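You operate a simulated robot arm through the tools that you are given. There is no shell and no other tool.

You are at the controls of a simulated robot arm. One attempt, no reset.

## Task
Move the pink plug from J5 to J6 with the low rack off, and switch the link over to J6.
Fine: turn the purple knob to J6 and switch on again: the link display reads J6 LINK; leave the supply knobs and the output switch alone.

Only the result counts: the job must be done as asked and must still hold three seconds after the hand-in. Knocking over, shifting, dropping, spilling or breaking anything else fails it.

## Robot
A 7-joint arm with a three-finger gripper, fixed in place. Base frame: the origin is on the floor under the middle of its stand, x ahead of it, y to its left, z up. Lengths are in mm, angles in rad, forces in N, time in s.
It reaches about 1342 mm from its shoulder. Its first joint turns from -2.897 to 2.897 rad. Payload 2.69 kg.
The tool frame sits at the grasp point between the pads (the TCP): z along the fingers, y along the line on which they close. The tips reach 30 mm beyond it. The gripper opens to 128 mm; its body begins 117 mm behind the TCP.
Orientation is that of the tool frame in the base frame, as a unit quaternion [x, y, z, w]. With the fingers straight down and closing along the base's y, the tool's x points along the base's -x, its y along +y and its z along -z.

## Interface
- The arm moves only by the tool step_arm. Its argument "motion" is a list of rows, each a list of 7 numbers: the turn, a rotation vector about the base's x, y, z in rad, then the shift along the base's x, y, z in m, then the gripper command, from -1 (fully open) to 1 (shut), values between in proportion. In form: [[rx, ry, rz, x, y, z, claw], ...]. A call has 1 to 20 rows; each row is the pose to reach, as a shift and turn from the pose commanded when the call began. A row lasts 0.2 s, in which the tool goes at most 50 mm and 0.15 rad; a call with a longer step from one row to the next is refused whole, and so is a gripper value outside its range. Where a pose cannot be reached the arm comes as near as it can. A force on the tool above 90 N (or 10 N above the force at the start of the call, whichever is more), or a blocked arm, ends the call early, and 0.2 s more pass. The fingers move at their own pace (about 127 mm/s each) and stop on an object; they squeeze with about 21 N. The grip force told is the motor's: it shows also when the fingers shut on nothing. Time passes only in rows, and 0.2 s behind the last, so rows that repeat a pose let the fingers close. It gives the time, the measured TCP pose, the force on the tool (base axes), the opening and the grip force at its end, in the units of the frame above (readings bear some noise), with the torque about the TCP (base axes, N m) and any sound that the robot's microphone picked up.
- Cameras (640 x 400 px; columns grow to the right, rows downward): "scene" is fixed at [220.7, -500, 1333]; the picture's right is [0.84, -0.54, 0.00], its down [-0.21, -0.33, -0.92] and it looks along [0.50, 0.78, -0.39] (base axes); focal length 372 px, centre (320, 200). "wrist" rides on the gripper at [58, 54, -131] in the tool frame; the picture's right is [-0.68, 0.74, 0.00], its down [-0.62, -0.57, -0.55] and it looks along [-0.40, -0.37, 0.84] (tool axes); focal length 234 px, centre (320, 200). There is no depth. A picture from a camera that has moved, and an enlarged one, comes with that camera's place and axes in the base frame and with its lens.
- get_image(camera): a new picture of that camera. No time passes.
- slide_trunk(by): moves the trunk up (or, below 0, down) by that many mm; the arm rides with it, the base frame stays. It gives what a move gives, with no picture.
- enlarge(camera, box): a new picture of the part [left, top, right, bottom] of that camera's present view, enlarged. No time passes.
- close_job(): hands the job in; it is judged then, once.

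Nothing tells you positions but the pictures and the camera data. Unless the task says otherwise, let go and move clear before handing in.

The tools are called after "Call:" as name(argument=value, ...) on one line, values as JSON. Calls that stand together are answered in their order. step_arm: Moves the arm, as the interface text tells. Its arguments: {"type":"object","properties":{"motion":{"type":"array","items":{"type":"array","items":{"type":"number"}}}},"required":["motion"]} The other tools are called the same way: slide_trunk (by) moves the trunk up or down; get_image (camera) takes a picture; enlarge (camera, box) takes an enlarged picture of a part of a camera's view; close_job () hands the job in.

At the start:

```text
time_s: 0.0
tool_pos: [698.9, 18.1, 1114.5]
tool_rot: [0.0, 1.0, 0.001, 0.0]
wrist_force: [0.1, 0.5, 0.1]
wrist_torque: [-0.03, 0.01, -0.01]
gripper_width: 128.0
gripper_force: 0.2
trunk travel left (down, up): [-150.0, 200.0]
```

scene: 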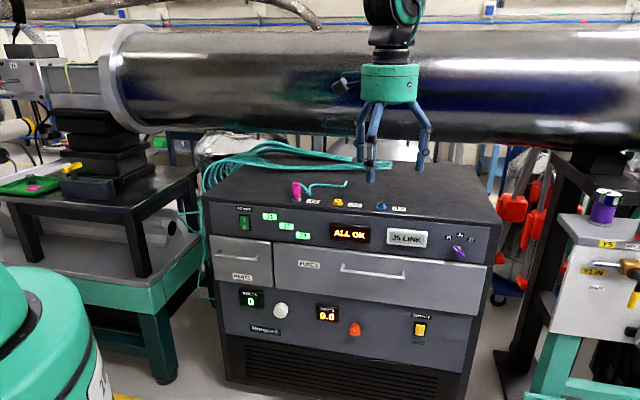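
wrist: 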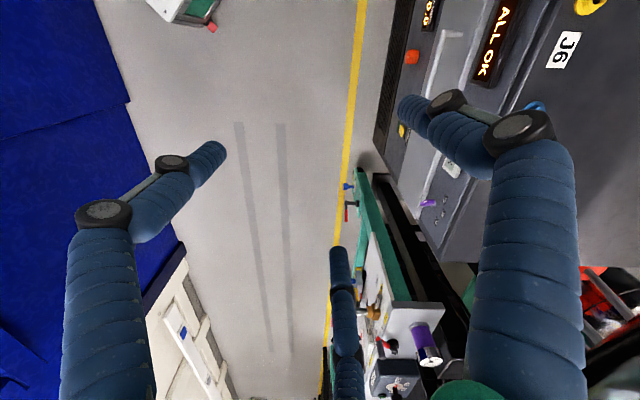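

I see a rack cabinet ahead with a pink plug on top at the left socket, a yellow and a blue socket beside it, and a front panel with a power rocker, displays and a purple knob. I'll look closer before moving.

Call:
enlarge(camera="scene", box=[200, 130, 500, 280])

Call:
enlarge(camera="scene", box=[270, 160, 430, 230])

Call:
enlarge(camera="scene", box=[200, 200, 360, 280])

Call:
enlarge(camera="scene", box=[360, 200, 500, 280])

Call:
enlarge(camera="scene", box=[200, 270, 480, 400])

```text
2.13 times, centred on (350, 205) of scene
camera zoom: at [220.7, -500.0, 1333.0], right [0.84, -0.54, 0.0], down [-0.21, -0.33, -0.92], along [0.5, 0.78, -0.39], focal length 793 px, centre (256, 189)
```

zoom: 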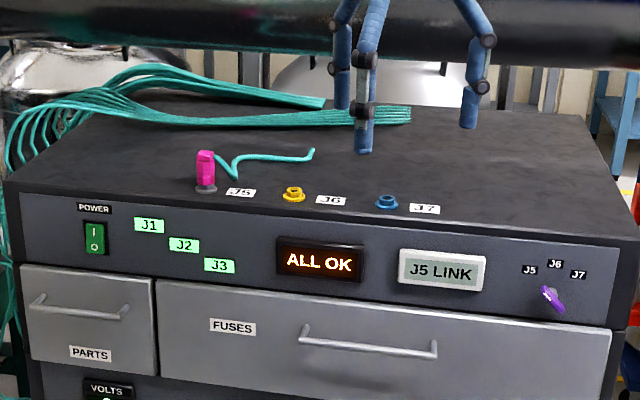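

```text
4.00 times, centred on (350, 195) of scene
camera zoom: at [220.7, -500.0, 1333.0], right [0.84, -0.54, 0.0], down [-0.21, -0.33, -0.92], along [0.5, 0.78, -0.39], focal length 1486 px, centre (200, 220)
```

zoom: 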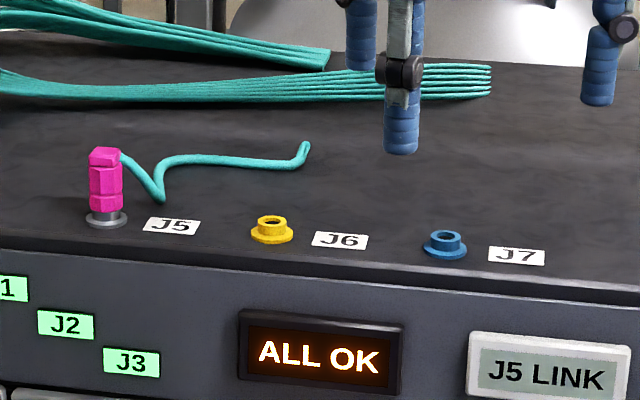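

```text
4.00 times, centred on (280, 240) of scene
camera zoom: at [220.7, -500.0, 1333.0], right [0.84, -0.54, 0.0], down [-0.21, -0.33, -0.92], along [0.5, 0.78, -0.39], focal length 1486 px, centre (480, 40)
```

zoom: 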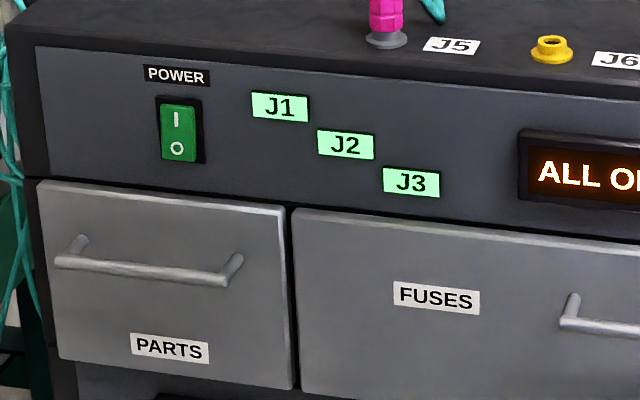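

```text
4.57 times, centred on (430, 240) of scene
camera zoom: at [220.7, -500.0, 1333.0], right [0.84, -0.54, 0.0], down [-0.21, -0.33, -0.92], along [0.5, 0.78, -0.39], focal length 1699 px, centre (-183, 17)
```

zoom: 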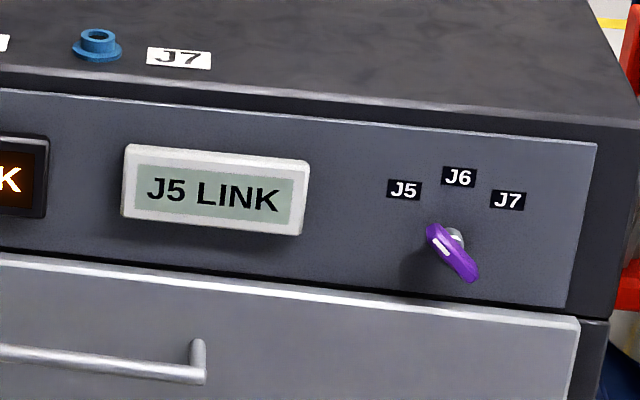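

```text
2.29 times, centred on (340, 335) of scene
camera zoom: at [220.7, -500.0, 1333.0], right [0.84, -0.54, 0.0], down [-0.21, -0.33, -0.92], along [0.5, 0.78, -0.39], focal length 849 px, centre (274, -109)
```

zoom: 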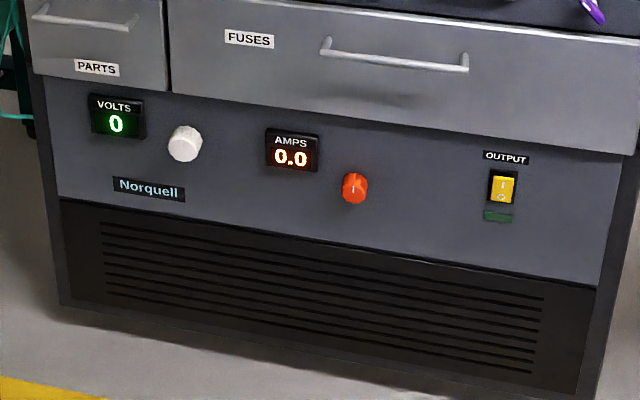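

The rack has a green POWER rocker on its upper panel, the pink plug sits in J5, and the purple knob with J5/J6/J7 labels is at the right end. Next I look at the wrist view in detail to triangulate positions.

Call:
enlarge(camera="wrist", box=[380, 0, 640, 260])

Call:
enlarge(camera="scene", box=[230, 200, 280, 240])

Call:
enlarge(camera="scene", box=[280, 170, 340, 210])

Call:
enlarge(camera="scene", box=[430, 225, 480, 265])

```text
1.54 times, centred on (510, 130) of wrist
camera zoom: at [637.9, 72.4, 1245.4], right [0.68, 0.74, 0.0], down [0.62, -0.57, 0.55], along [0.4, -0.37, -0.84], focal length 360 px, centre (28, 308)
```

zoom: 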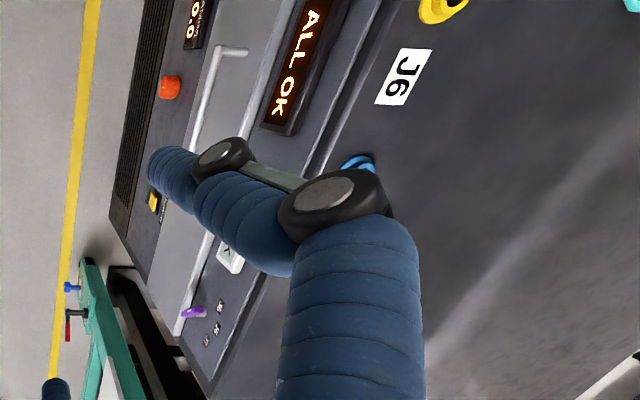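

```text
10.00 times, centred on (255, 220) of scene
camera zoom: at [220.7, -500.0, 1333.0], right [0.84, -0.54, 0.0], down [-0.21, -0.33, -0.92], along [0.5, 0.78, -0.39], focal length 3716 px, centre (970, 0)
```

zoom: 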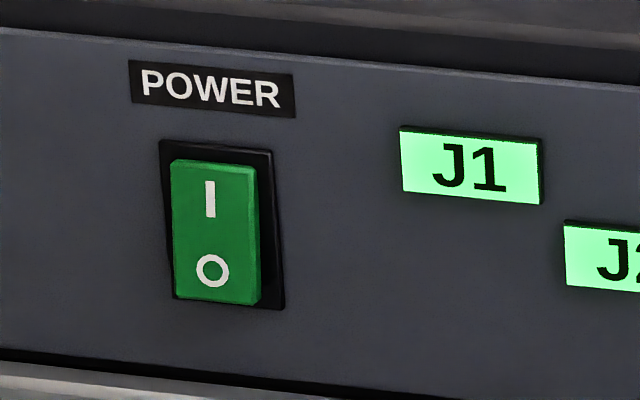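

```text
10.00 times, centred on (310, 190) of scene
camera zoom: at [220.7, -500.0, 1333.0], right [0.84, -0.54, 0.0], down [-0.21, -0.33, -0.92], along [0.5, 0.78, -0.39], focal length 3716 px, centre (420, 300)
```

zoom: 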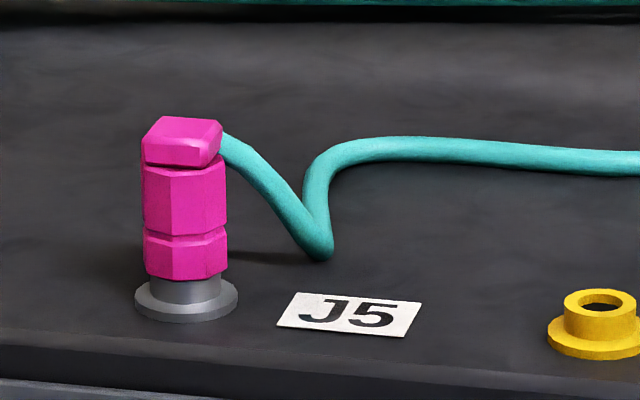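

```text
10.00 times, centred on (455, 245) of scene
camera zoom: at [220.7, -500.0, 1333.0], right [0.84, -0.54, 0.0], down [-0.21, -0.33, -0.92], along [0.5, 0.78, -0.39], focal length 3716 px, centre (-1030, -250)
```

zoom: 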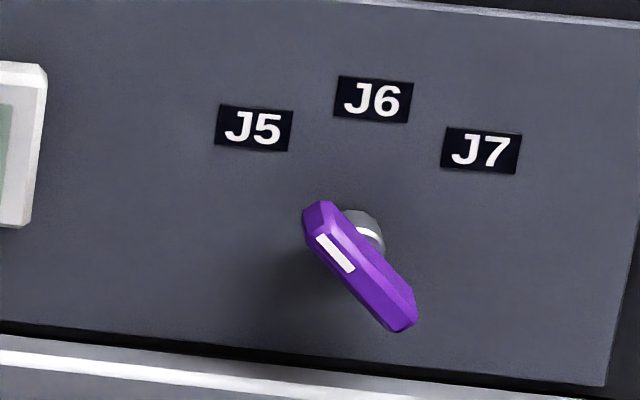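

The cabinet appears yawed about 45°, top near z≈880 mm, with the plug in J5 near (735, 436). I'll move above that area with fingers well clear and look down with the wrist camera.

Call:
step_arm(motion=[[0, 0, 0, 0.0036, 0.0418, -0.003, -1], [0, 0, 0, 0.0072, 0.0836, -0.006, -1], [0, 0, 0, 0.0108, 0.1254, -0.009, -1], [0, 0, 0, 0.0144, 0.1672, -0.012, -1], [0, 0, 0, 0.018, 0.209, -0.015, -1], [0, 0, 0, 0.0216, 0.2508, -0.018, -1], [0, 0, 0, 0.0252, 0.2926, -0.021, -1], [0, 0, 0, 0.0288, 0.3344, -0.024, -1], [0, 0, 0, 0.0324, 0.3762, -0.027, -1], [0, 0, 0, 0.036, 0.418, -0.03, -1], [0, 0, 0, 0.036, 0.418, -0.03, -1]])

Call:
get_image(camera="wrist")

Call:
get_image(camera="scene")

```text
time_s: 2.4
tool_pos: [737.7, 441.3, 1126.5]
tool_rot: [-0.002, 1.0, 0.015, 0.025]
wrist_force: [-42.2, -17.1, 111.9]
wrist_torque: [3.54, -4.95, 5.61]
gripper_width: 105.1
gripper_force: 0.1
trunk travel left (down, up): [-150.0, 200.0]
stopped in row 11: the force on the tool passed its limit at 115 N (the readings are from after the stop); the commanded pose is now the measured one
```

```text
taken
camera wrist: at [671.6, 491.1, 1257.1], right [0.67, 0.74, 0.05], down [0.59, -0.58, 0.56], along [0.45, -0.35, -0.83], focal length 234 px, centre (320, 200)
```

wrist: 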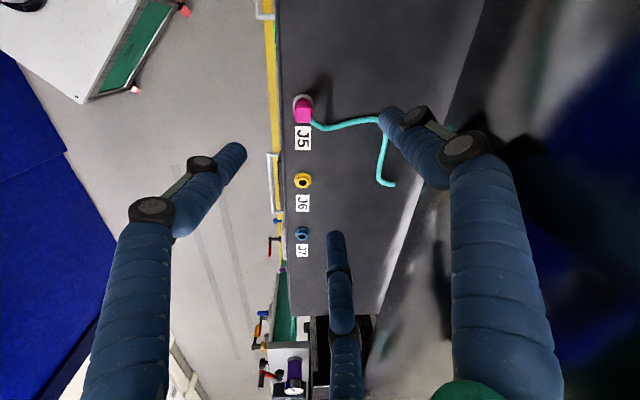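

```text
taken
```

scene: 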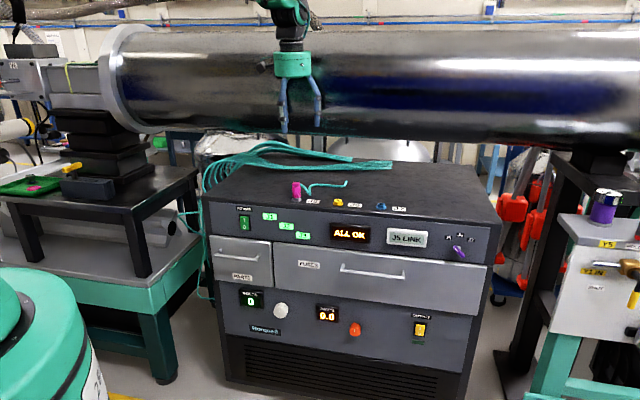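

The hand met something (likely the big pipe over the cabinet's rear) and stopped. I'll look closely before backing straight off.

Call:
enlarge(camera="wrist", box=[260, 0, 640, 240])

Call:
enlarge(camera="scene", box=[220, 0, 380, 140])

```text
1.67 times, centred on (450, 120) of wrist
camera zoom: at [671.6, 491.1, 1257.1], right [0.67, 0.74, 0.05], down [0.59, -0.58, 0.56], along [0.45, -0.35, -0.83], focal length 390 px, centre (103, 333)
```

zoom: 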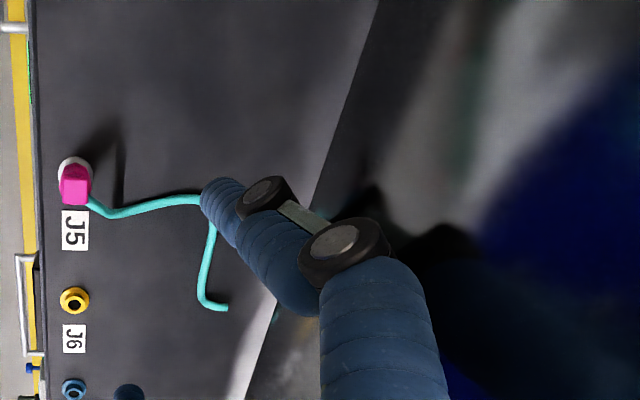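

```text
2.86 times, centred on (300, 70) of scene
camera zoom: at [220.7, -500.0, 1333.0], right [0.84, -0.54, 0.0], down [-0.21, -0.33, -0.92], along [0.5, 0.78, -0.39], focal length 1062 px, centre (377, 571)
```

zoom: 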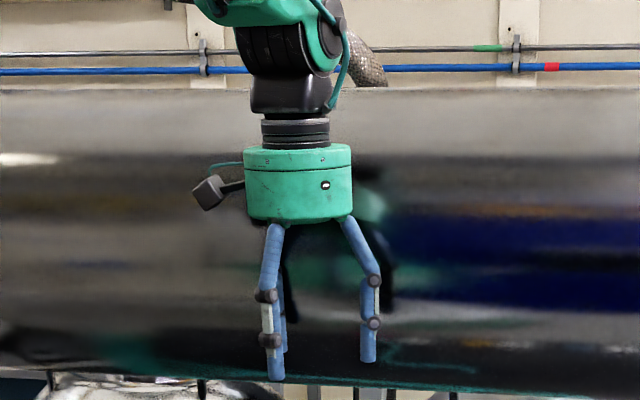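

The pipe's front lies at about d=(x+y)/√2≈876 mm and the hand touched it; sockets lie at d≈825, so I need to keep the hand tilted forward there. Now I back straight away from the pipe.

Call:
step_arm(motion=[[0, 0, 0, -0.02, -0.02, 0.0, -1], [0, 0, 0, -0.05, -0.05, 0.0, -1], [0, 0, 0, -0.08, -0.08, 0.0, -1], [0, 0, 0, -0.11, -0.11, 0.0, -1], [0, 0, 0, -0.14, -0.14, 0.0, -1], [0, 0, 0, -0.14, -0.14, 0.0, -1]])

Call:
get_image(camera="wrist")

Call:
get_image(camera="scene")

```text
time_s: 3.8
tool_pos: [599.5, 300.3, 1099.6]
tool_rot: [0.0, 1.0, 0.006, 0.01]
wrist_force: [0.0, 0.2, 0.5]
wrist_torque: [0.04, -0.03, 0.02]
gripper_width: 128.1
gripper_force: 0.0
trunk travel left (down, up): [-150.0, 200.0]
```

```text
taken
camera wrist: at [537.0, 351.3, 1232.0], right [0.68, 0.74, 0.02], down [0.6, -0.57, 0.55], along [0.42, -0.36, -0.83], focal length 234 px, centre (320, 200)
```

wrist: 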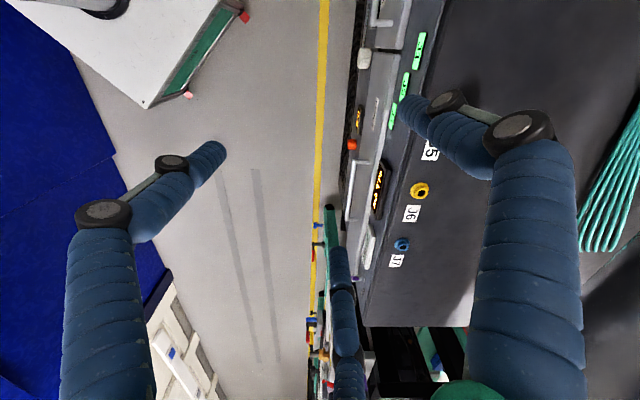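

```text
taken
```

scene: 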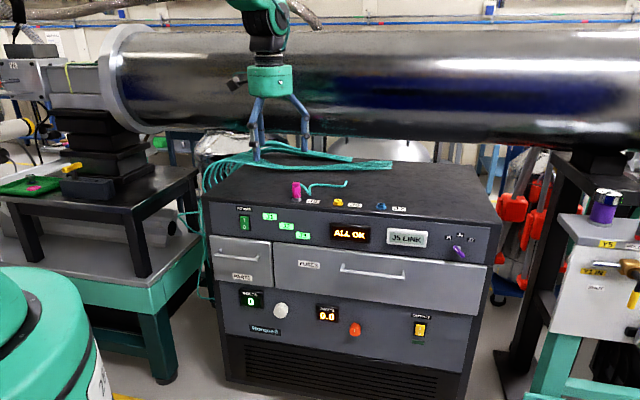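

Clear of the pipe now with no load. I take the POWER rocker to be near d≈780, r≈52, z≈807 (x≈588, y≈515); I'll close the fingers, tilt the tool toward the panel and come to a standoff in front of it.

Call:
step_arm(motion=[[0.085, -0.085, 0, -0.0104, 0.0123, -0.024, 1], [0.17, -0.17, 0, -0.0207, 0.0245, -0.048, 1], [0.255, -0.255, 0, -0.0311, 0.0368, -0.072, 1], [0.34, -0.34, 0, -0.0414, 0.0491, -0.096, 1], [0.425, -0.425, 0, -0.0518, 0.0614, -0.12, 1], [0.51, -0.51, 0, -0.0621, 0.0736, -0.144, 1], [0.595, -0.595, 0, -0.0725, 0.0859, -0.168, 1], [0.68, -0.68, 0, -0.0828, 0.0982, -0.192, 1], [0.765, -0.765, 0, -0.0932, 0.1104, -0.216, 1], [0.85, -0.85, 0, -0.1035, 0.1227, -0.24, 1], [0.85, -0.85, 0, -0.1035, 0.1227, -0.24, 1]])

Call:
get_image(camera="wrist")

Call:
get_image(camera="scene")

```text
time_s: 6.2
tool_pos: [523.0, 392.3, 863.8]
tool_rot: [-0.009, 0.819, 0.415, 0.396]
wrist_force: [-0.9, 0.0, -0.7]
wrist_torque: [0.02, 0.01, -0.01]
gripper_width: 2.4
gripper_force: 20.8
out of reach, approached as far as the arm can: row 6, 7, 8, 9, 10, 11
trunk travel left (down, up): [-150.0, 200.0]
```

```text
taken
camera wrist: at [379.0, 354.8, 907.5], right [0.21, 0.27, 0.94], down [0.27, -0.94, 0.21], along [0.94, 0.21, -0.27], focal length 234 px, centre (320, 200)
```

wrist: 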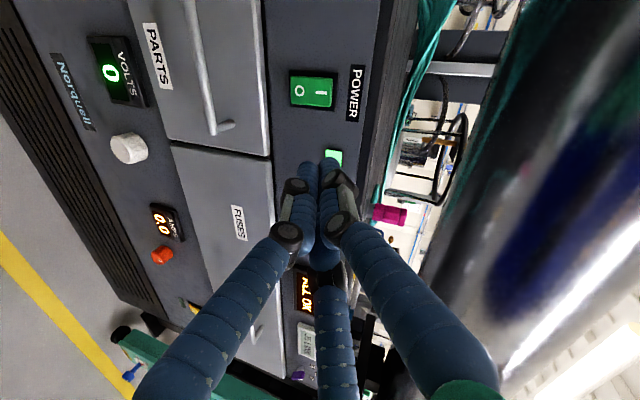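

```text
taken
```

scene: 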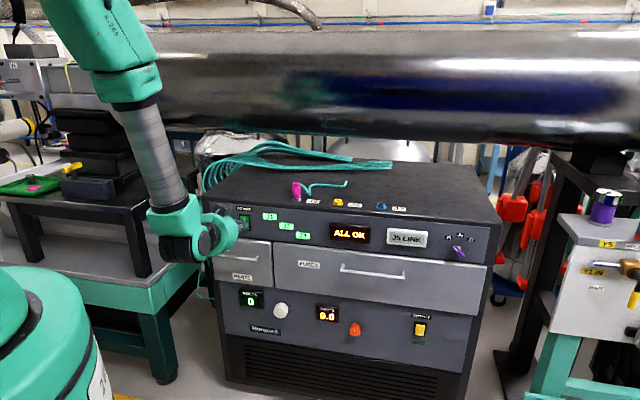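

The rocker triangulates well at about (590, 521, 804), with O at the lower end. I'll roll the closed hand so that one finger is on top and leads, and move to a standoff in front of the O end.

Call:
step_arm(motion=[[0.083, 0.087, -0.044, -0.001, 0.009, -0.0125, 1], [0.167, 0.175, -0.088, -0.002, 0.018, -0.025, 1], [0.25, 0.262, -0.131, -0.0035, 0.027, -0.0375, 1], [0.333, 0.349, -0.175, -0.0047, 0.036, -0.05, 1], [0.417, 0.437, -0.219, -0.006, 0.045, -0.0625, 1], [0.5, 0.524, -0.263, -0.007, 0.054, -0.075, 1], [0.5, 0.524, -0.263, -0.007, 0.054, -0.075, 1]])

Call:
get_image(camera="wrist")

Call:
get_image(camera="scene")

```text
time_s: 7.8
tool_pos: [543.3, 412.6, 791.9]
tool_rot: [0.297, 0.77, 0.528, 0.201]
wrist_force: [-1.2, 0.1, 0.3]
wrist_torque: [-0.02, -0.01, -0.01]
gripper_width: 2.5
gripper_force: 20.6
out of reach, approached as far as the arm can: row 1, 2, 3, 4, 5, 6, 7
trunk travel left (down, up): [-150.0, 200.0]
```

```text
taken
camera wrist: at [429.6, 375.5, 890.2], right [0.68, -0.26, 0.68], down [-0.02, -0.94, -0.33], along [0.73, 0.21, -0.65], focal length 234 px, centre (320, 200)
```

wrist: 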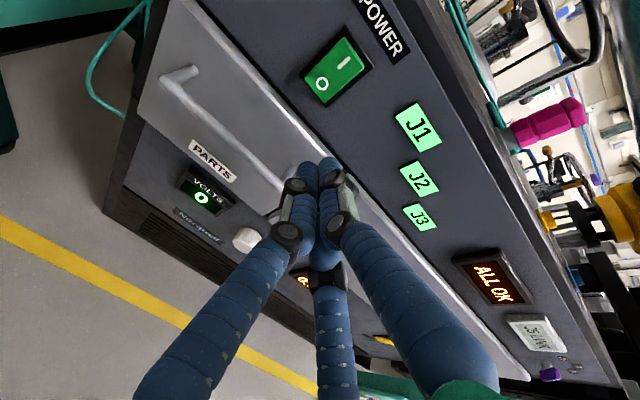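

```text
taken
```

scene: 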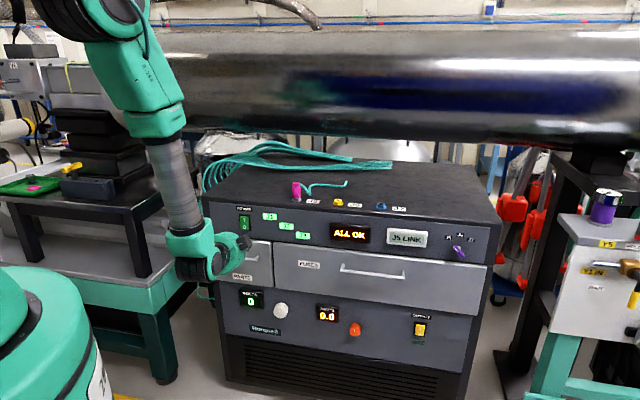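

The tool points at the panel but an arm joint limit keeps it about 40 mm to the right of the rocker; a few degrees more yaw should free it. I'll yaw slightly and shift toward the rocker's standoff.

Call:
step_arm(motion=[[0, 0, 0.035, -0.004, 0.024, -0.001, 1], [0, 0, 0.07, -0.008, 0.047, -0.002, 1], [0, 0, 0.07, -0.008, 0.047, -0.002, 1]])

Call:
get_image(camera="wrist")

```text
time_s: 8.6
tool_pos: [540.3, 426.6, 787.8]
tool_rot: [0.282, 0.774, 0.529, 0.202]
wrist_force: [0.4, -0.6, -0.2]
wrist_torque: [-0.02, -0.01, -0.01]
gripper_width: 2.1
gripper_force: 20.8
out of reach, approached as far as the arm can: row 1, 2, 3
trunk travel left (down, up): [-150.0, 200.0]
```

```text
taken
camera wrist: at [427.8, 388.5, 884.7], right [0.68, -0.23, 0.7], down [0.01, -0.95, -0.32], along [0.74, 0.22, -0.64], focal length 234 px, centre (320, 200)
```

wrist: 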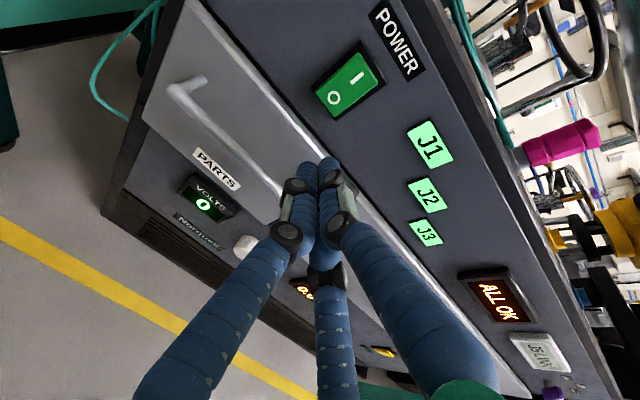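

The limit persists while the tool is near-horizontal with the trunk at this height. I'll back off up and away, then lower the trunk so that the forearm is flatter.

Call:
step_arm(motion=[[-0.071, 0.071, 0, 0.0, -0.012, 0.035, 1], [-0.141, 0.141, 0, 0.0, -0.024, 0.07, 1], [-0.212, 0.212, 0, 0.0, -0.036, 0.105, 1], [-0.283, 0.283, 0, 0.0, -0.048, 0.14, 1], [-0.354, 0.354, 0, 0.0, -0.06, 0.175, 1], [-0.424, 0.424, 0, 0.0, -0.072, 0.21, 1], [-0.424, 0.424, 0, 0.0, -0.072, 0.21, 1]])

Call:
get_image(camera="scene")

```text
time_s: 10.2
tool_pos: [541.6, 356.4, 997.5]
tool_rot: [0.338, 0.892, 0.285, 0.091]
wrist_force: [0.9, 0.2, 0.5]
wrist_torque: [-0.01, -0.01, 0.02]
gripper_width: 2.4
gripper_force: 20.8
trunk travel left (down, up): [-150.0, 200.0]
```

```text
taken
```

scene: 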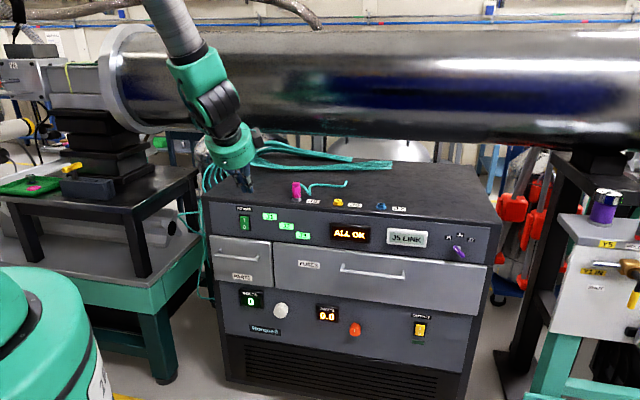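

Clear and unloaded; a commanded pose evidently resets to the reached one. Now lower the trunk.

Call:
slide_trunk(by=-150)

Call:
get_image(camera="scene")

Call:
get_image(camera="wrist")

```text
time_s: 11.9
tool_pos: [540.5, 356.3, 847.2]
tool_rot: [0.337, 0.893, 0.285, 0.09]
wrist_force: [-0.4, 0.2, 0.5]
wrist_torque: [0.01, 0.0, 0.0]
gripper_width: 2.3
gripper_force: 20.5
trunk travel left (down, up): [0.0, 350.0]
```

```text
taken
```

scene: 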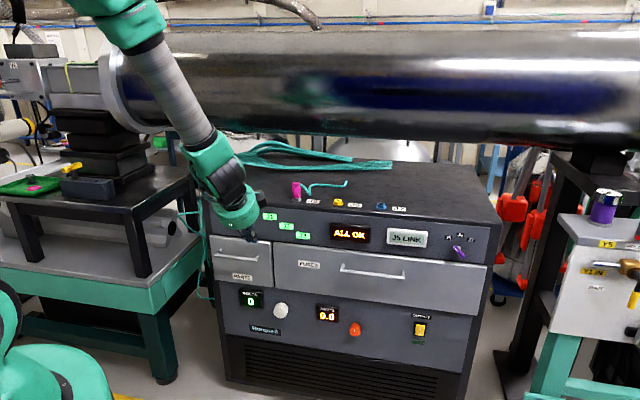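

```text
taken
camera wrist: at [479.3, 368.7, 987.9], right [0.92, 0.01, 0.4], down [-0.04, -0.99, 0.11], along [0.4, -0.12, -0.91], focal length 234 px, centre (320, 200)
```

wrist: 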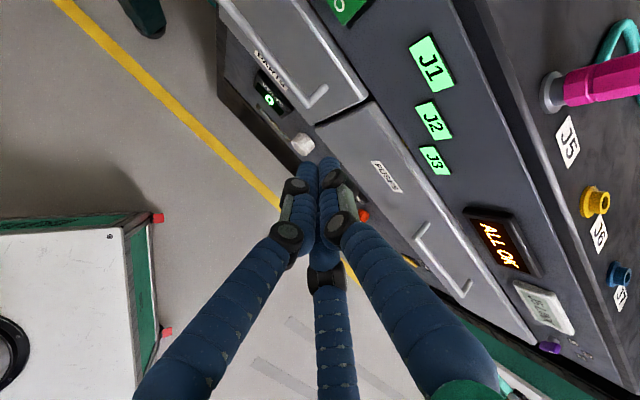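

Trunk is down; the arm now looks flatter. I'll try the rocker standoff again with moderate tilt.

Call:
step_arm(motion=[[0.072, -0.057, 0, -0.001, 0.017, -0.0095, 1], [0.143, -0.114, 0, -0.002, 0.035, -0.019, 1], [0.215, -0.171, 0, -0.003, 0.052, -0.0285, 1], [0.287, -0.228, 0, -0.004, 0.069, -0.038, 1], [0.358, -0.285, 0, -0.005, 0.087, -0.0475, 1], [0.43, -0.342, 0, -0.0055, 0.1037, -0.057, 1], [0.43, -0.342, 0, -0.0055, 0.1037, -0.057, 1]])

Call:
get_image(camera="wrist")

Call:
get_image(camera="scene")

```text
time_s: 13.6
tool_pos: [535.6, 458.2, 791.2]
tool_rot: [0.296, 0.782, 0.521, 0.167]
wrist_force: [0.8, 0.2, -1.0]
wrist_torque: [-0.02, -0.02, 0.03]
gripper_width: 2.2
gripper_force: 20.6
trunk travel left (down, up): [0.0, 350.0]
```

```text
taken
camera wrist: at [430.7, 418.0, 895.3], right [0.73, -0.22, 0.64], down [0.0, -0.95, -0.33], along [0.68, 0.24, -0.69], focal length 234 px, centre (320, 200)
```

wrist: 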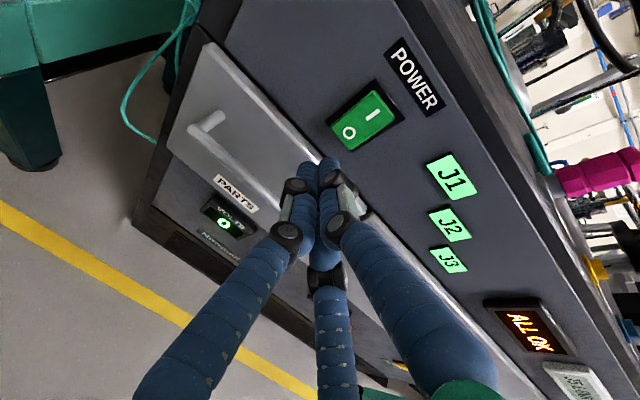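

```text
taken
```

scene: 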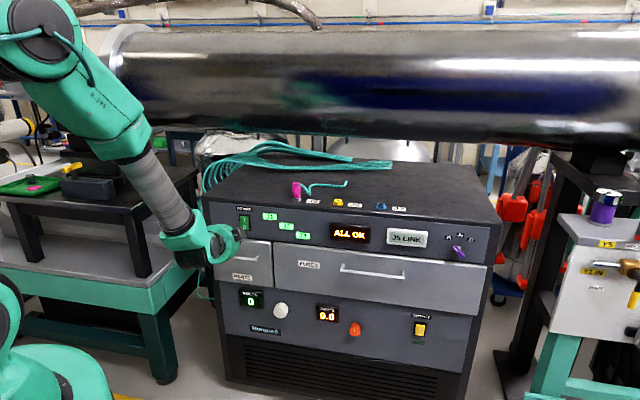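

Reached cleanly. The O end triangulates at (587, 517, 791.5) and the leading fingertip is about 47 mm in front of it. I advance 38 mm, then creep.

Call:
step_arm(motion=[[0, 0, 0, 0.009, 0.009, -0.001, 1], [0, 0, 0, 0.018, 0.018, -0.001, 1], [0, 0, 0, 0.027, 0.027, -0.001, 1], [0, 0, 0, 0.027, 0.027, -0.001, 1]])

Call:
get_image(camera="wrist")

Call:
enlarge(camera="scene", box=[200, 195, 300, 275])

```text
time_s: 14.6
tool_pos: [562.0, 487.0, 789.3]
tool_rot: [0.297, 0.783, 0.52, 0.165]
wrist_force: [-0.5, -0.4, 0.5]
wrist_torque: [0.0, -0.02, 0.0]
gripper_width: 2.7
gripper_force: 20.6
trunk travel left (down, up): [0.0, 350.0]
```

```text
taken
camera wrist: at [457.4, 445.1, 894.3], right [0.73, -0.22, 0.64], down [0.0, -0.95, -0.33], along [0.68, 0.24, -0.7], focal length 234 px, centre (320, 200)
```

wrist: 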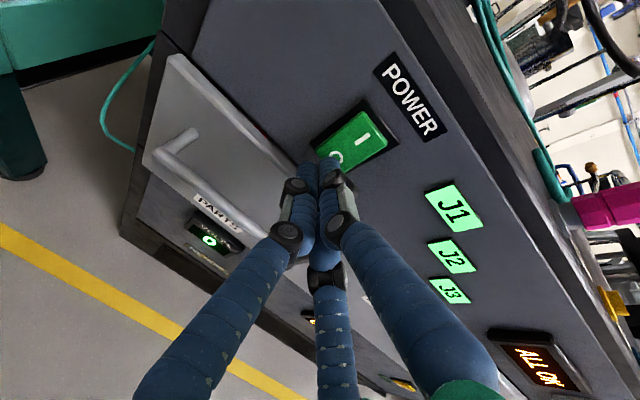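

```text
5.00 times, centred on (250, 235) of scene
camera zoom: at [220.7, -500.0, 1333.0], right [0.84, -0.54, 0.0], down [-0.21, -0.33, -0.92], along [0.5, 0.78, -0.39], focal length 1858 px, centre (670, 25)
```

zoom: 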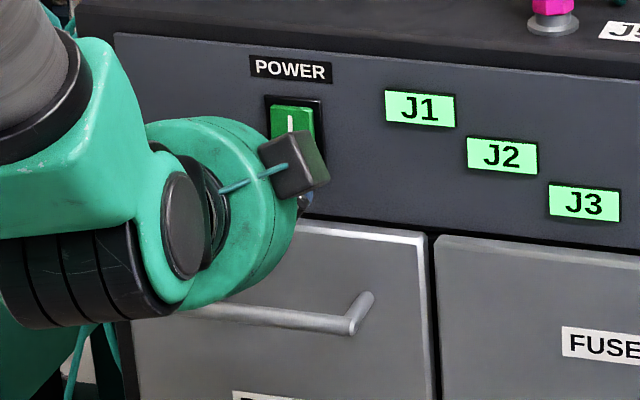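

Fingertip is just in front of the O. I creep forward in small steps and watch the force.

Call:
step_arm(motion=[[0, 0, 0, 0.002, 0.002, 0, 1], [0, 0, 0, 0.004, 0.004, 0, 1], [0, 0, 0, 0.006, 0.006, 0, 1], [0, 0, 0, 0.008, 0.008, 0, 1]])

Call:
enlarge(camera="wrist", box=[240, 60, 440, 240])

Call:
enlarge(camera="scene", box=[200, 195, 450, 275])

```text
time_s: 15.6
tool_pos: [564.9, 489.3, 781.5]
tool_rot: [0.298, 0.787, 0.515, 0.163]
wrist_force: [-15.0, -16.3, 0.2]
wrist_torque: [0.07, -0.1, 0.02]
gripper_width: 2.5
gripper_force: 21.7
trunk travel left (down, up): [0.0, 350.0]
stopped in row 4: the force on the tool passed its limit at 94 N (the readings are from after the stop); the commanded pose is now the measured one
```

```text
2.22 times, centred on (340, 150) of wrist
camera zoom: at [461.3, 449.2, 887.7], right [0.74, -0.22, 0.63], down [-0.01, -0.95, -0.32], along [0.67, 0.23, -0.7], focal length 520 px, centre (276, 311)
```

zoom: 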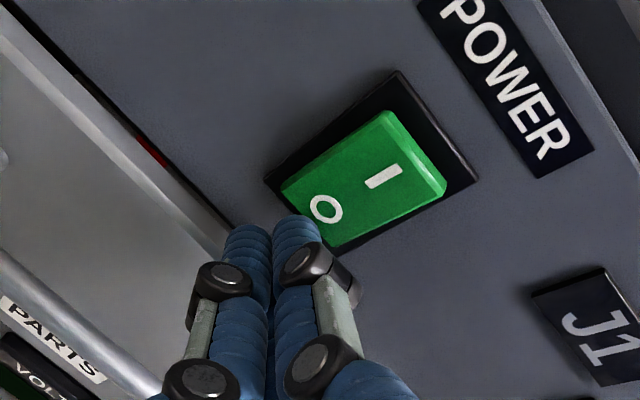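

```text
2.56 times, centred on (325, 235) of scene
camera zoom: at [220.7, -500.0, 1333.0], right [0.84, -0.54, 0.0], down [-0.21, -0.33, -0.92], along [0.5, 0.78, -0.39], focal length 951 px, centre (307, 110)
```

zoom: 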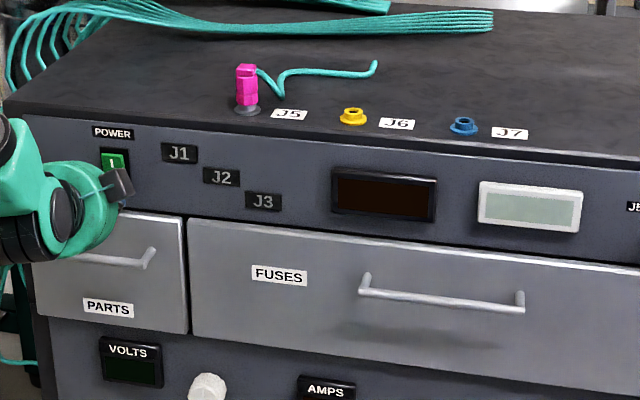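

Power is off: displays and lamps are dark. I back straight off the rocker, then rise and return the tool to nearly vertical (about 10° tilt) away from the pipe.

Call:
step_arm(motion=[[0, 0, 0, -0.015, -0.015, 0, 1], [0, 0, 0, -0.035, -0.035, 0, 1], [0, 0, 0, -0.055, -0.055, 0, 1], [-0.084, 0.067, 0, -0.06, -0.065, 0.024, 1], [-0.169, 0.133, 0, -0.06, -0.075, 0.048, 1], [-0.253, 0.2, 0, -0.06, -0.085, 0.072, 1], [-0.337, 0.267, 0, -0.06, -0.095, 0.096, 1], [-0.422, 0.333, 0, -0.06, -0.105, 0.12, 1], [-0.506, 0.4, 0, -0.06, -0.11, 0.144, 1], [-0.59, 0.467, 0, -0.06, -0.115, 0.168, 1], [-0.675, 0.533, 0, -0.06, -0.12, 0.192, 1], [-0.759, 0.6, 0, -0.06, -0.125, 0.22, 1], [-0.759, 0.6, 0, -0.06, -0.125, 0.22, 1]])

Call:
get_image(camera="wrist")

Call:
get_image(camera="scene")

Call:
enlarge(camera="scene", box=[280, 165, 360, 215])

Call:
enlarge(camera="scene", box=[225, 200, 275, 240])

```text
time_s: 18.4
tool_pos: [505.8, 365.8, 1003.8]
tool_rot: [0.354, 0.931, 0.084, 0.026]
wrist_force: [-0.2, 0.1, -0.1]
wrist_torque: [0.05, 0.03, -0.01]
gripper_width: 2.3
gripper_force: 20.9
out of reach, approached as far as the arm can: row 9, 10
trunk travel left (down, up): [0.0, 350.0]
```

```text
taken
camera wrist: at [481.7, 426.6, 1142.5], right [0.99, 0.09, 0.12], down [0.03, -0.9, 0.44], along [0.15, -0.43, -0.89], focal length 234 px, centre (320, 200)
```

wrist: 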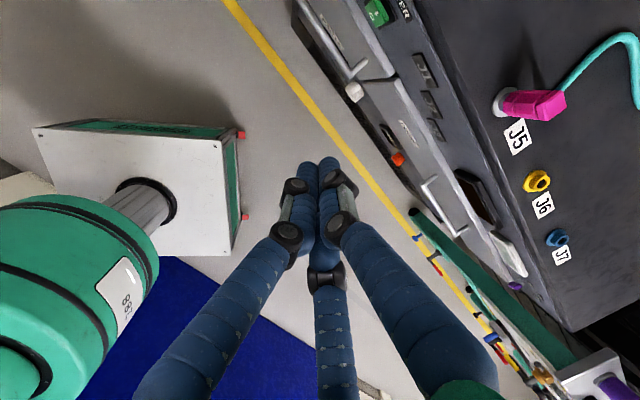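

```text
taken
```

scene: 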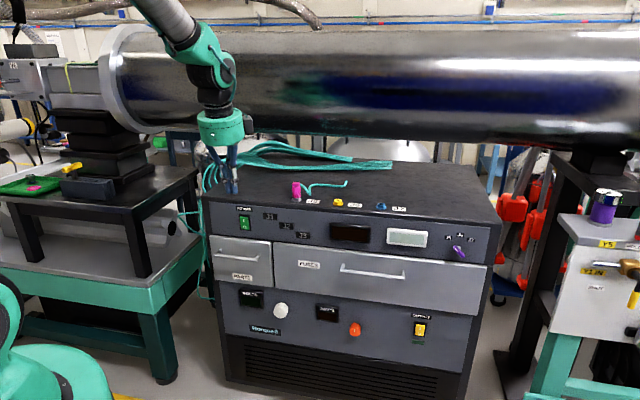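

```text
8.00 times, centred on (320, 190) of scene
camera zoom: at [220.7, -500.0, 1333.0], right [0.84, -0.54, 0.0], down [-0.21, -0.33, -0.92], along [0.5, 0.78, -0.39], focal length 2973 px, centre (320, 280)
```

zoom: 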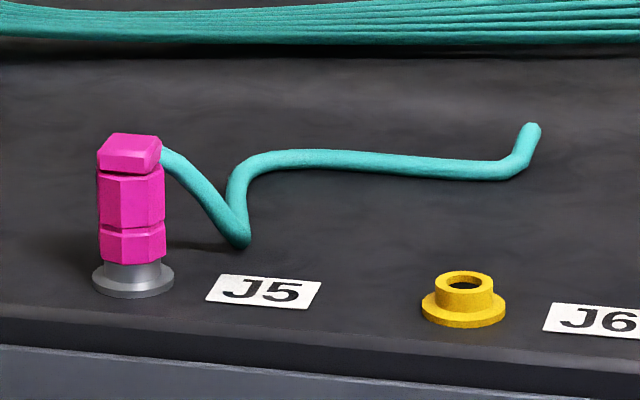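

```text
10.00 times, centred on (250, 220) of scene
camera zoom: at [220.7, -500.0, 1333.0], right [0.84, -0.54, 0.0], down [-0.21, -0.33, -0.92], along [0.5, 0.78, -0.39], focal length 3716 px, centre (1020, 0)
```

zoom: 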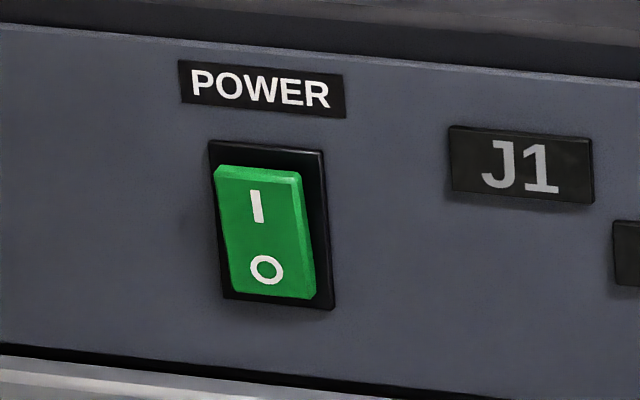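

The rocker sits at O. I now take the plug's axis at about (735, 436) with its top near z≈942; I move in toward it from the front, stopping short, fingers partly open.

Call:
step_arm(motion=[[0, 0, -0.009, 0.027, 0.004, 0, 0.5], [0, 0, -0.017, 0.053, 0.008, 0, 0], [0, 0, -0.026, 0.08, 0.012, 0, -0.25], [0, 0, -0.034, 0.106, 0.016, 0, -0.25], [0, 0, -0.043, 0.133, 0.02, 0, -0.25], [0, 0, -0.051, 0.16, 0.024, 0, -0.25], [0, 0, -0.06, 0.186, 0.028, 0, -0.25], [0, 0, -0.06, 0.186, 0.028, 0, -0.25]])

Call:
get_image(camera="wrist")

Call:
get_image(camera="scene")

```text
time_s: 20.2
tool_pos: [693.6, 394.1, 1003.6]
tool_rot: [0.38, 0.921, 0.083, 0.03]
wrist_force: [-0.6, -0.2, -1.5]
wrist_torque: [0.01, -0.01, 0.01]
gripper_width: 80.1
gripper_force: 0.0
trunk travel left (down, up): [0.0, 350.0]
```

```text
taken
camera wrist: at [672.7, 455.6, 1142.3], right [0.99, 0.04, 0.12], down [-0.02, -0.9, 0.43], along [0.13, -0.43, -0.89], focal length 234 px, centre (320, 200)
```

wrist: 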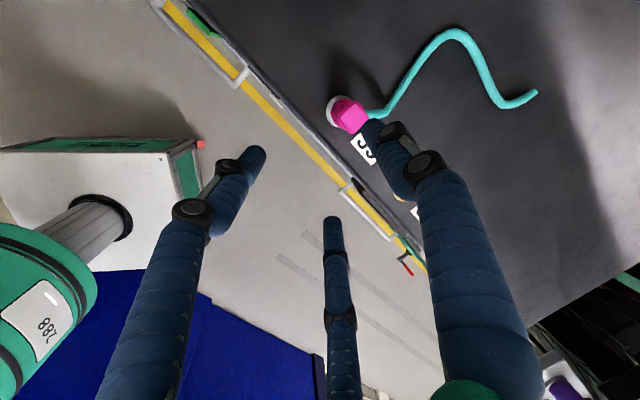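

```text
taken
```

scene: 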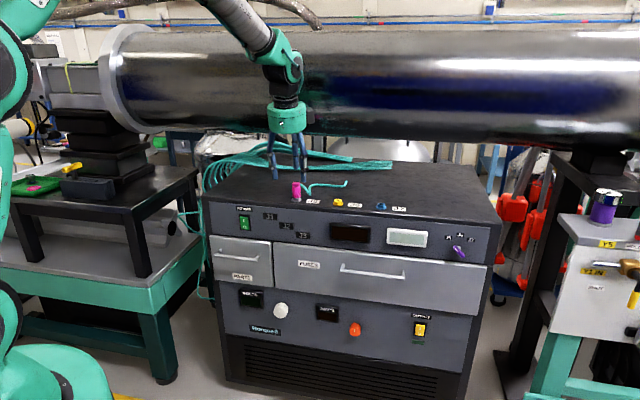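

Arm is above the front edge. Let me enlarge the plug in the wrist view to refine its position and see the cable's exit.

Call:
enlarge(camera="wrist", box=[290, 60, 430, 160])

Call:
enlarge(camera="scene", box=[260, 130, 350, 210])

```text
4.00 times, centred on (360, 110) of wrist
camera zoom: at [672.7, 455.6, 1142.3], right [0.99, 0.04, 0.12], down [-0.02, -0.9, 0.43], along [0.13, -0.43, -0.89], focal length 937 px, centre (160, 560)
```

zoom: 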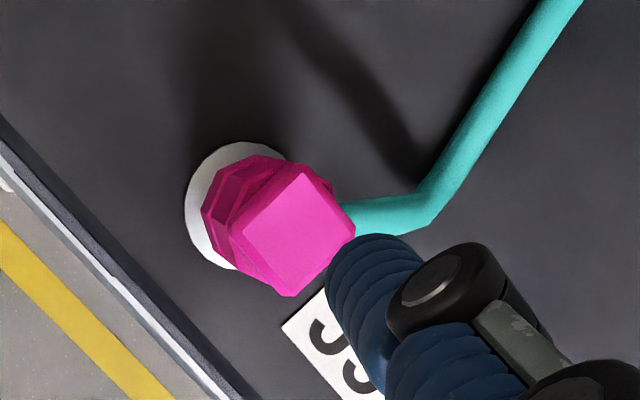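

```text
5.00 times, centred on (305, 170) of scene
camera zoom: at [220.7, -500.0, 1333.0], right [0.84, -0.54, 0.0], down [-0.21, -0.33, -0.92], along [0.5, 0.78, -0.39], focal length 1858 px, centre (395, 350)
```

zoom: 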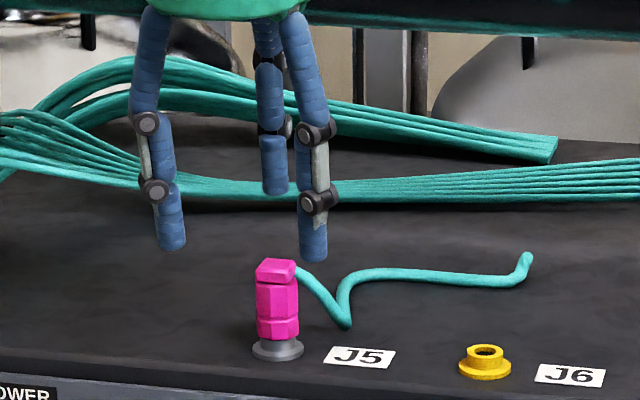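

The plug axis refines to about (729.5, 433), body z≈893–938, with the cable leaving toward the back-right. I'll roll the hand ~20° so the cable falls midway between two fingers, and centre above the plug.

Call:
step_arm(motion=[[-0.014, -0.015, 0.115, 0.012, 0.013, 0, -0.25], [-0.028, -0.03, 0.23, 0.024, 0.026, 0, -0.25], [-0.041, -0.0455, 0.345, 0.036, 0.039, 0, -0.25], [-0.041, -0.0455, 0.345, 0.036, 0.039, 0, -0.25]])

Call:
get_image(camera="wrist")

Call:
get_image(camera="scene")

```text
time_s: 21.2
tool_pos: [729.1, 434.2, 1003.9]
tool_rot: [0.214, 0.973, 0.077, 0.044]
wrist_force: [-0.1, 0.7, -0.5]
wrist_torque: [-0.03, 0.01, 0.0]
gripper_width: 80.1
gripper_force: 0.0
trunk travel left (down, up): [0.0, 350.0]
```

```text
taken
camera wrist: at [681.4, 489.4, 1138.8], right [0.91, 0.37, 0.16], down [0.26, -0.84, 0.48], along [0.31, -0.39, -0.86], focal length 234 px, centre (320, 200)
```

wrist: 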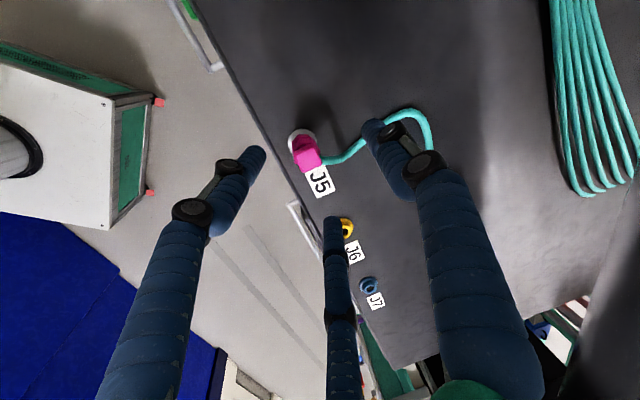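

```text
taken
```

scene: 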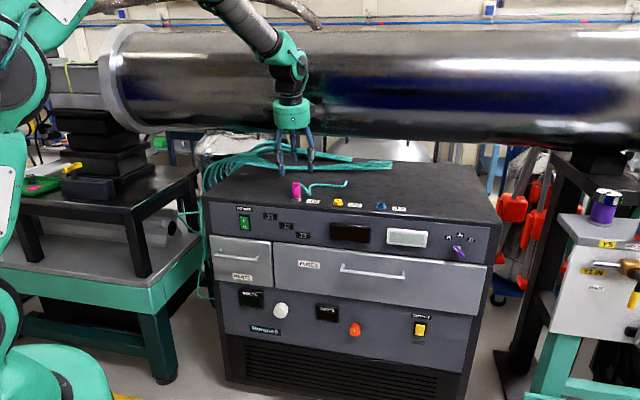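

The plug appears where expected under the tilted tool. Let me zoom to check centring and the finger/cable clearance before descending.

Call:
enlarge(camera="wrist", box=[260, 90, 460, 215])

Call:
enlarge(camera="scene", box=[260, 90, 360, 215])

```text
3.20 times, centred on (360, 152) of wrist
camera zoom: at [681.4, 489.4, 1138.8], right [0.91, 0.37, 0.16], down [0.26, -0.84, 0.48], along [0.31, -0.39, -0.86], focal length 749 px, centre (192, 352)
```

zoom: 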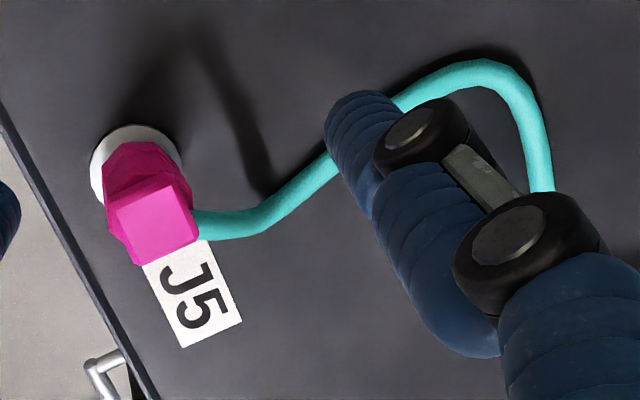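

```text
3.20 times, centred on (310, 152) of scene
camera zoom: at [220.7, -500.0, 1333.0], right [0.84, -0.54, 0.0], down [-0.21, -0.33, -0.92], along [0.5, 0.78, -0.39], focal length 1189 px, centre (352, 352)
```

zoom: 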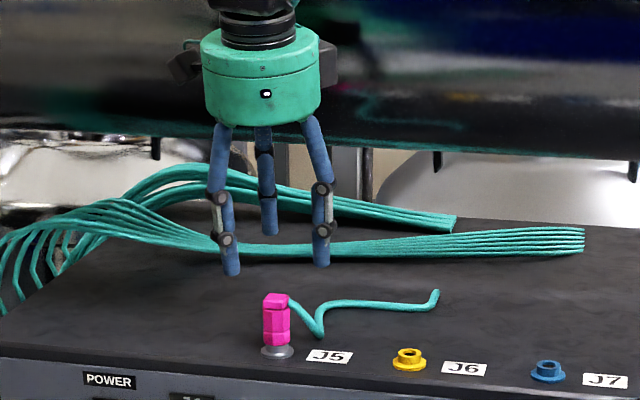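

Centring is within about 1–2 mm and the cable is clear of the fingers. I descend vertically to grip height with fingers still open.

Call:
step_arm(motion=[[0, 0, 0, 0, 0, -0.02, -0.25], [0, 0, 0, 0, 0, -0.04, -0.25], [0, 0, 0, 0, 0, -0.06, -0.25], [0, 0, 0, 0, 0, -0.08, -0.25], [0, 0, 0, 0, 0, -0.08, -0.25]])

Call:
get_image(camera="wrist")

Call:
enlarge(camera="scene", box=[260, 110, 360, 215])

```text
time_s: 22.4
tool_pos: [728.7, 432.8, 923.6]
tool_rot: [0.214, 0.973, 0.078, 0.044]
wrist_force: [0.0, -0.4, 0.0]
wrist_torque: [0.0, 0.01, -0.01]
gripper_width: 79.9
gripper_force: 0.1
trunk travel left (down, up): [0.0, 350.0]
```

```text
taken
camera wrist: at [681.2, 489.3, 1058.4], right [0.91, 0.37, 0.16], down [0.26, -0.84, 0.48], along [0.31, -0.39, -0.86], focal length 234 px, centre (320, 200)
```

wrist: 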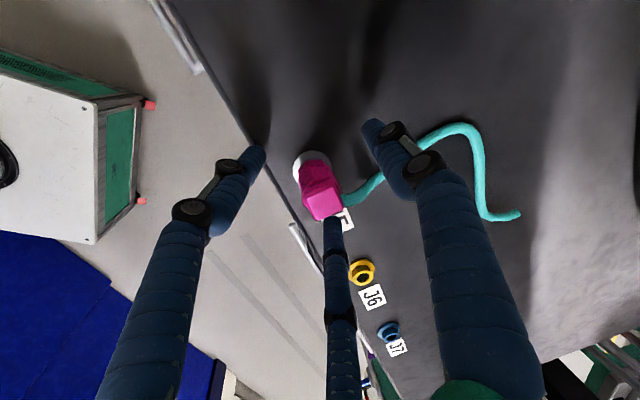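

```text
3.81 times, centred on (310, 162) of scene
camera zoom: at [220.7, -500.0, 1333.0], right [0.84, -0.54, 0.0], down [-0.21, -0.33, -0.92], along [0.5, 0.78, -0.39], focal length 1416 px, centre (358, 343)
```

zoom: 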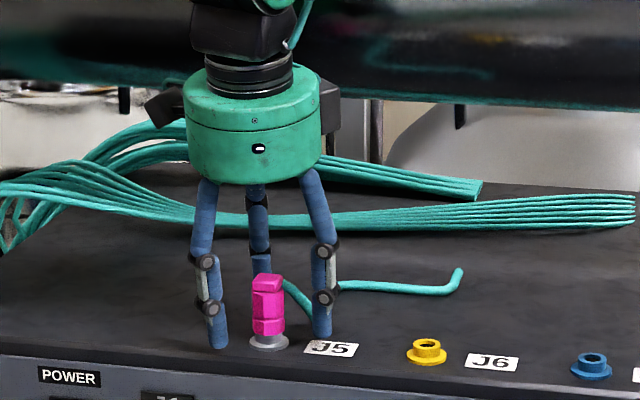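

Fingers surround the plug with no contact force. Closing the grip now.

Call:
step_arm(motion=[[0, 0, 0, 0, 0, 0, 0.2], [0, 0, 0, 0, 0, 0, 0.5], [0, 0, 0, 0, 0, 0, 1], [0, 0, 0, 0, 0, 0, 1], [0, 0, 0, 0, 0, 0, 1]])

Call:
get_image(camera="wrist")

Call:
enlarge(camera="scene", box=[270, 140, 360, 215])

```text
time_s: 23.6
tool_pos: [727.7, 432.9, 922.6]
tool_rot: [0.215, 0.973, 0.077, 0.044]
wrist_force: [-2.5, -2.8, 0.2]
wrist_torque: [-0.08, 0.09, 0.03]
gripper_width: 28.4
gripper_force: 21.1
trunk travel left (down, up): [0.0, 350.0]
```

```text
taken
camera wrist: at [680.9, 489.0, 1058.8], right [0.91, 0.37, 0.16], down [0.26, -0.84, 0.48], along [0.31, -0.39, -0.86], focal length 234 px, centre (320, 200)
```

wrist: 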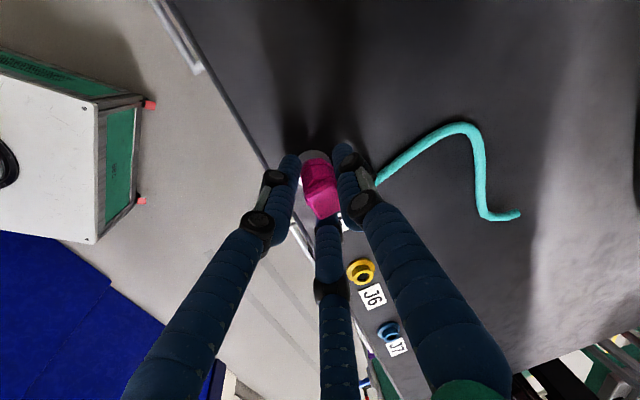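

```text
5.33 times, centred on (315, 178) of scene
camera zoom: at [220.7, -500.0, 1333.0], right [0.84, -0.54, 0.0], down [-0.21, -0.33, -0.92], along [0.5, 0.78, -0.39], focal length 1982 px, centre (347, 320)
```

zoom: 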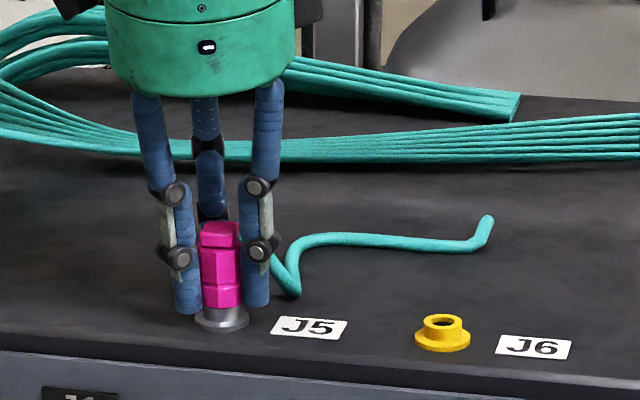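

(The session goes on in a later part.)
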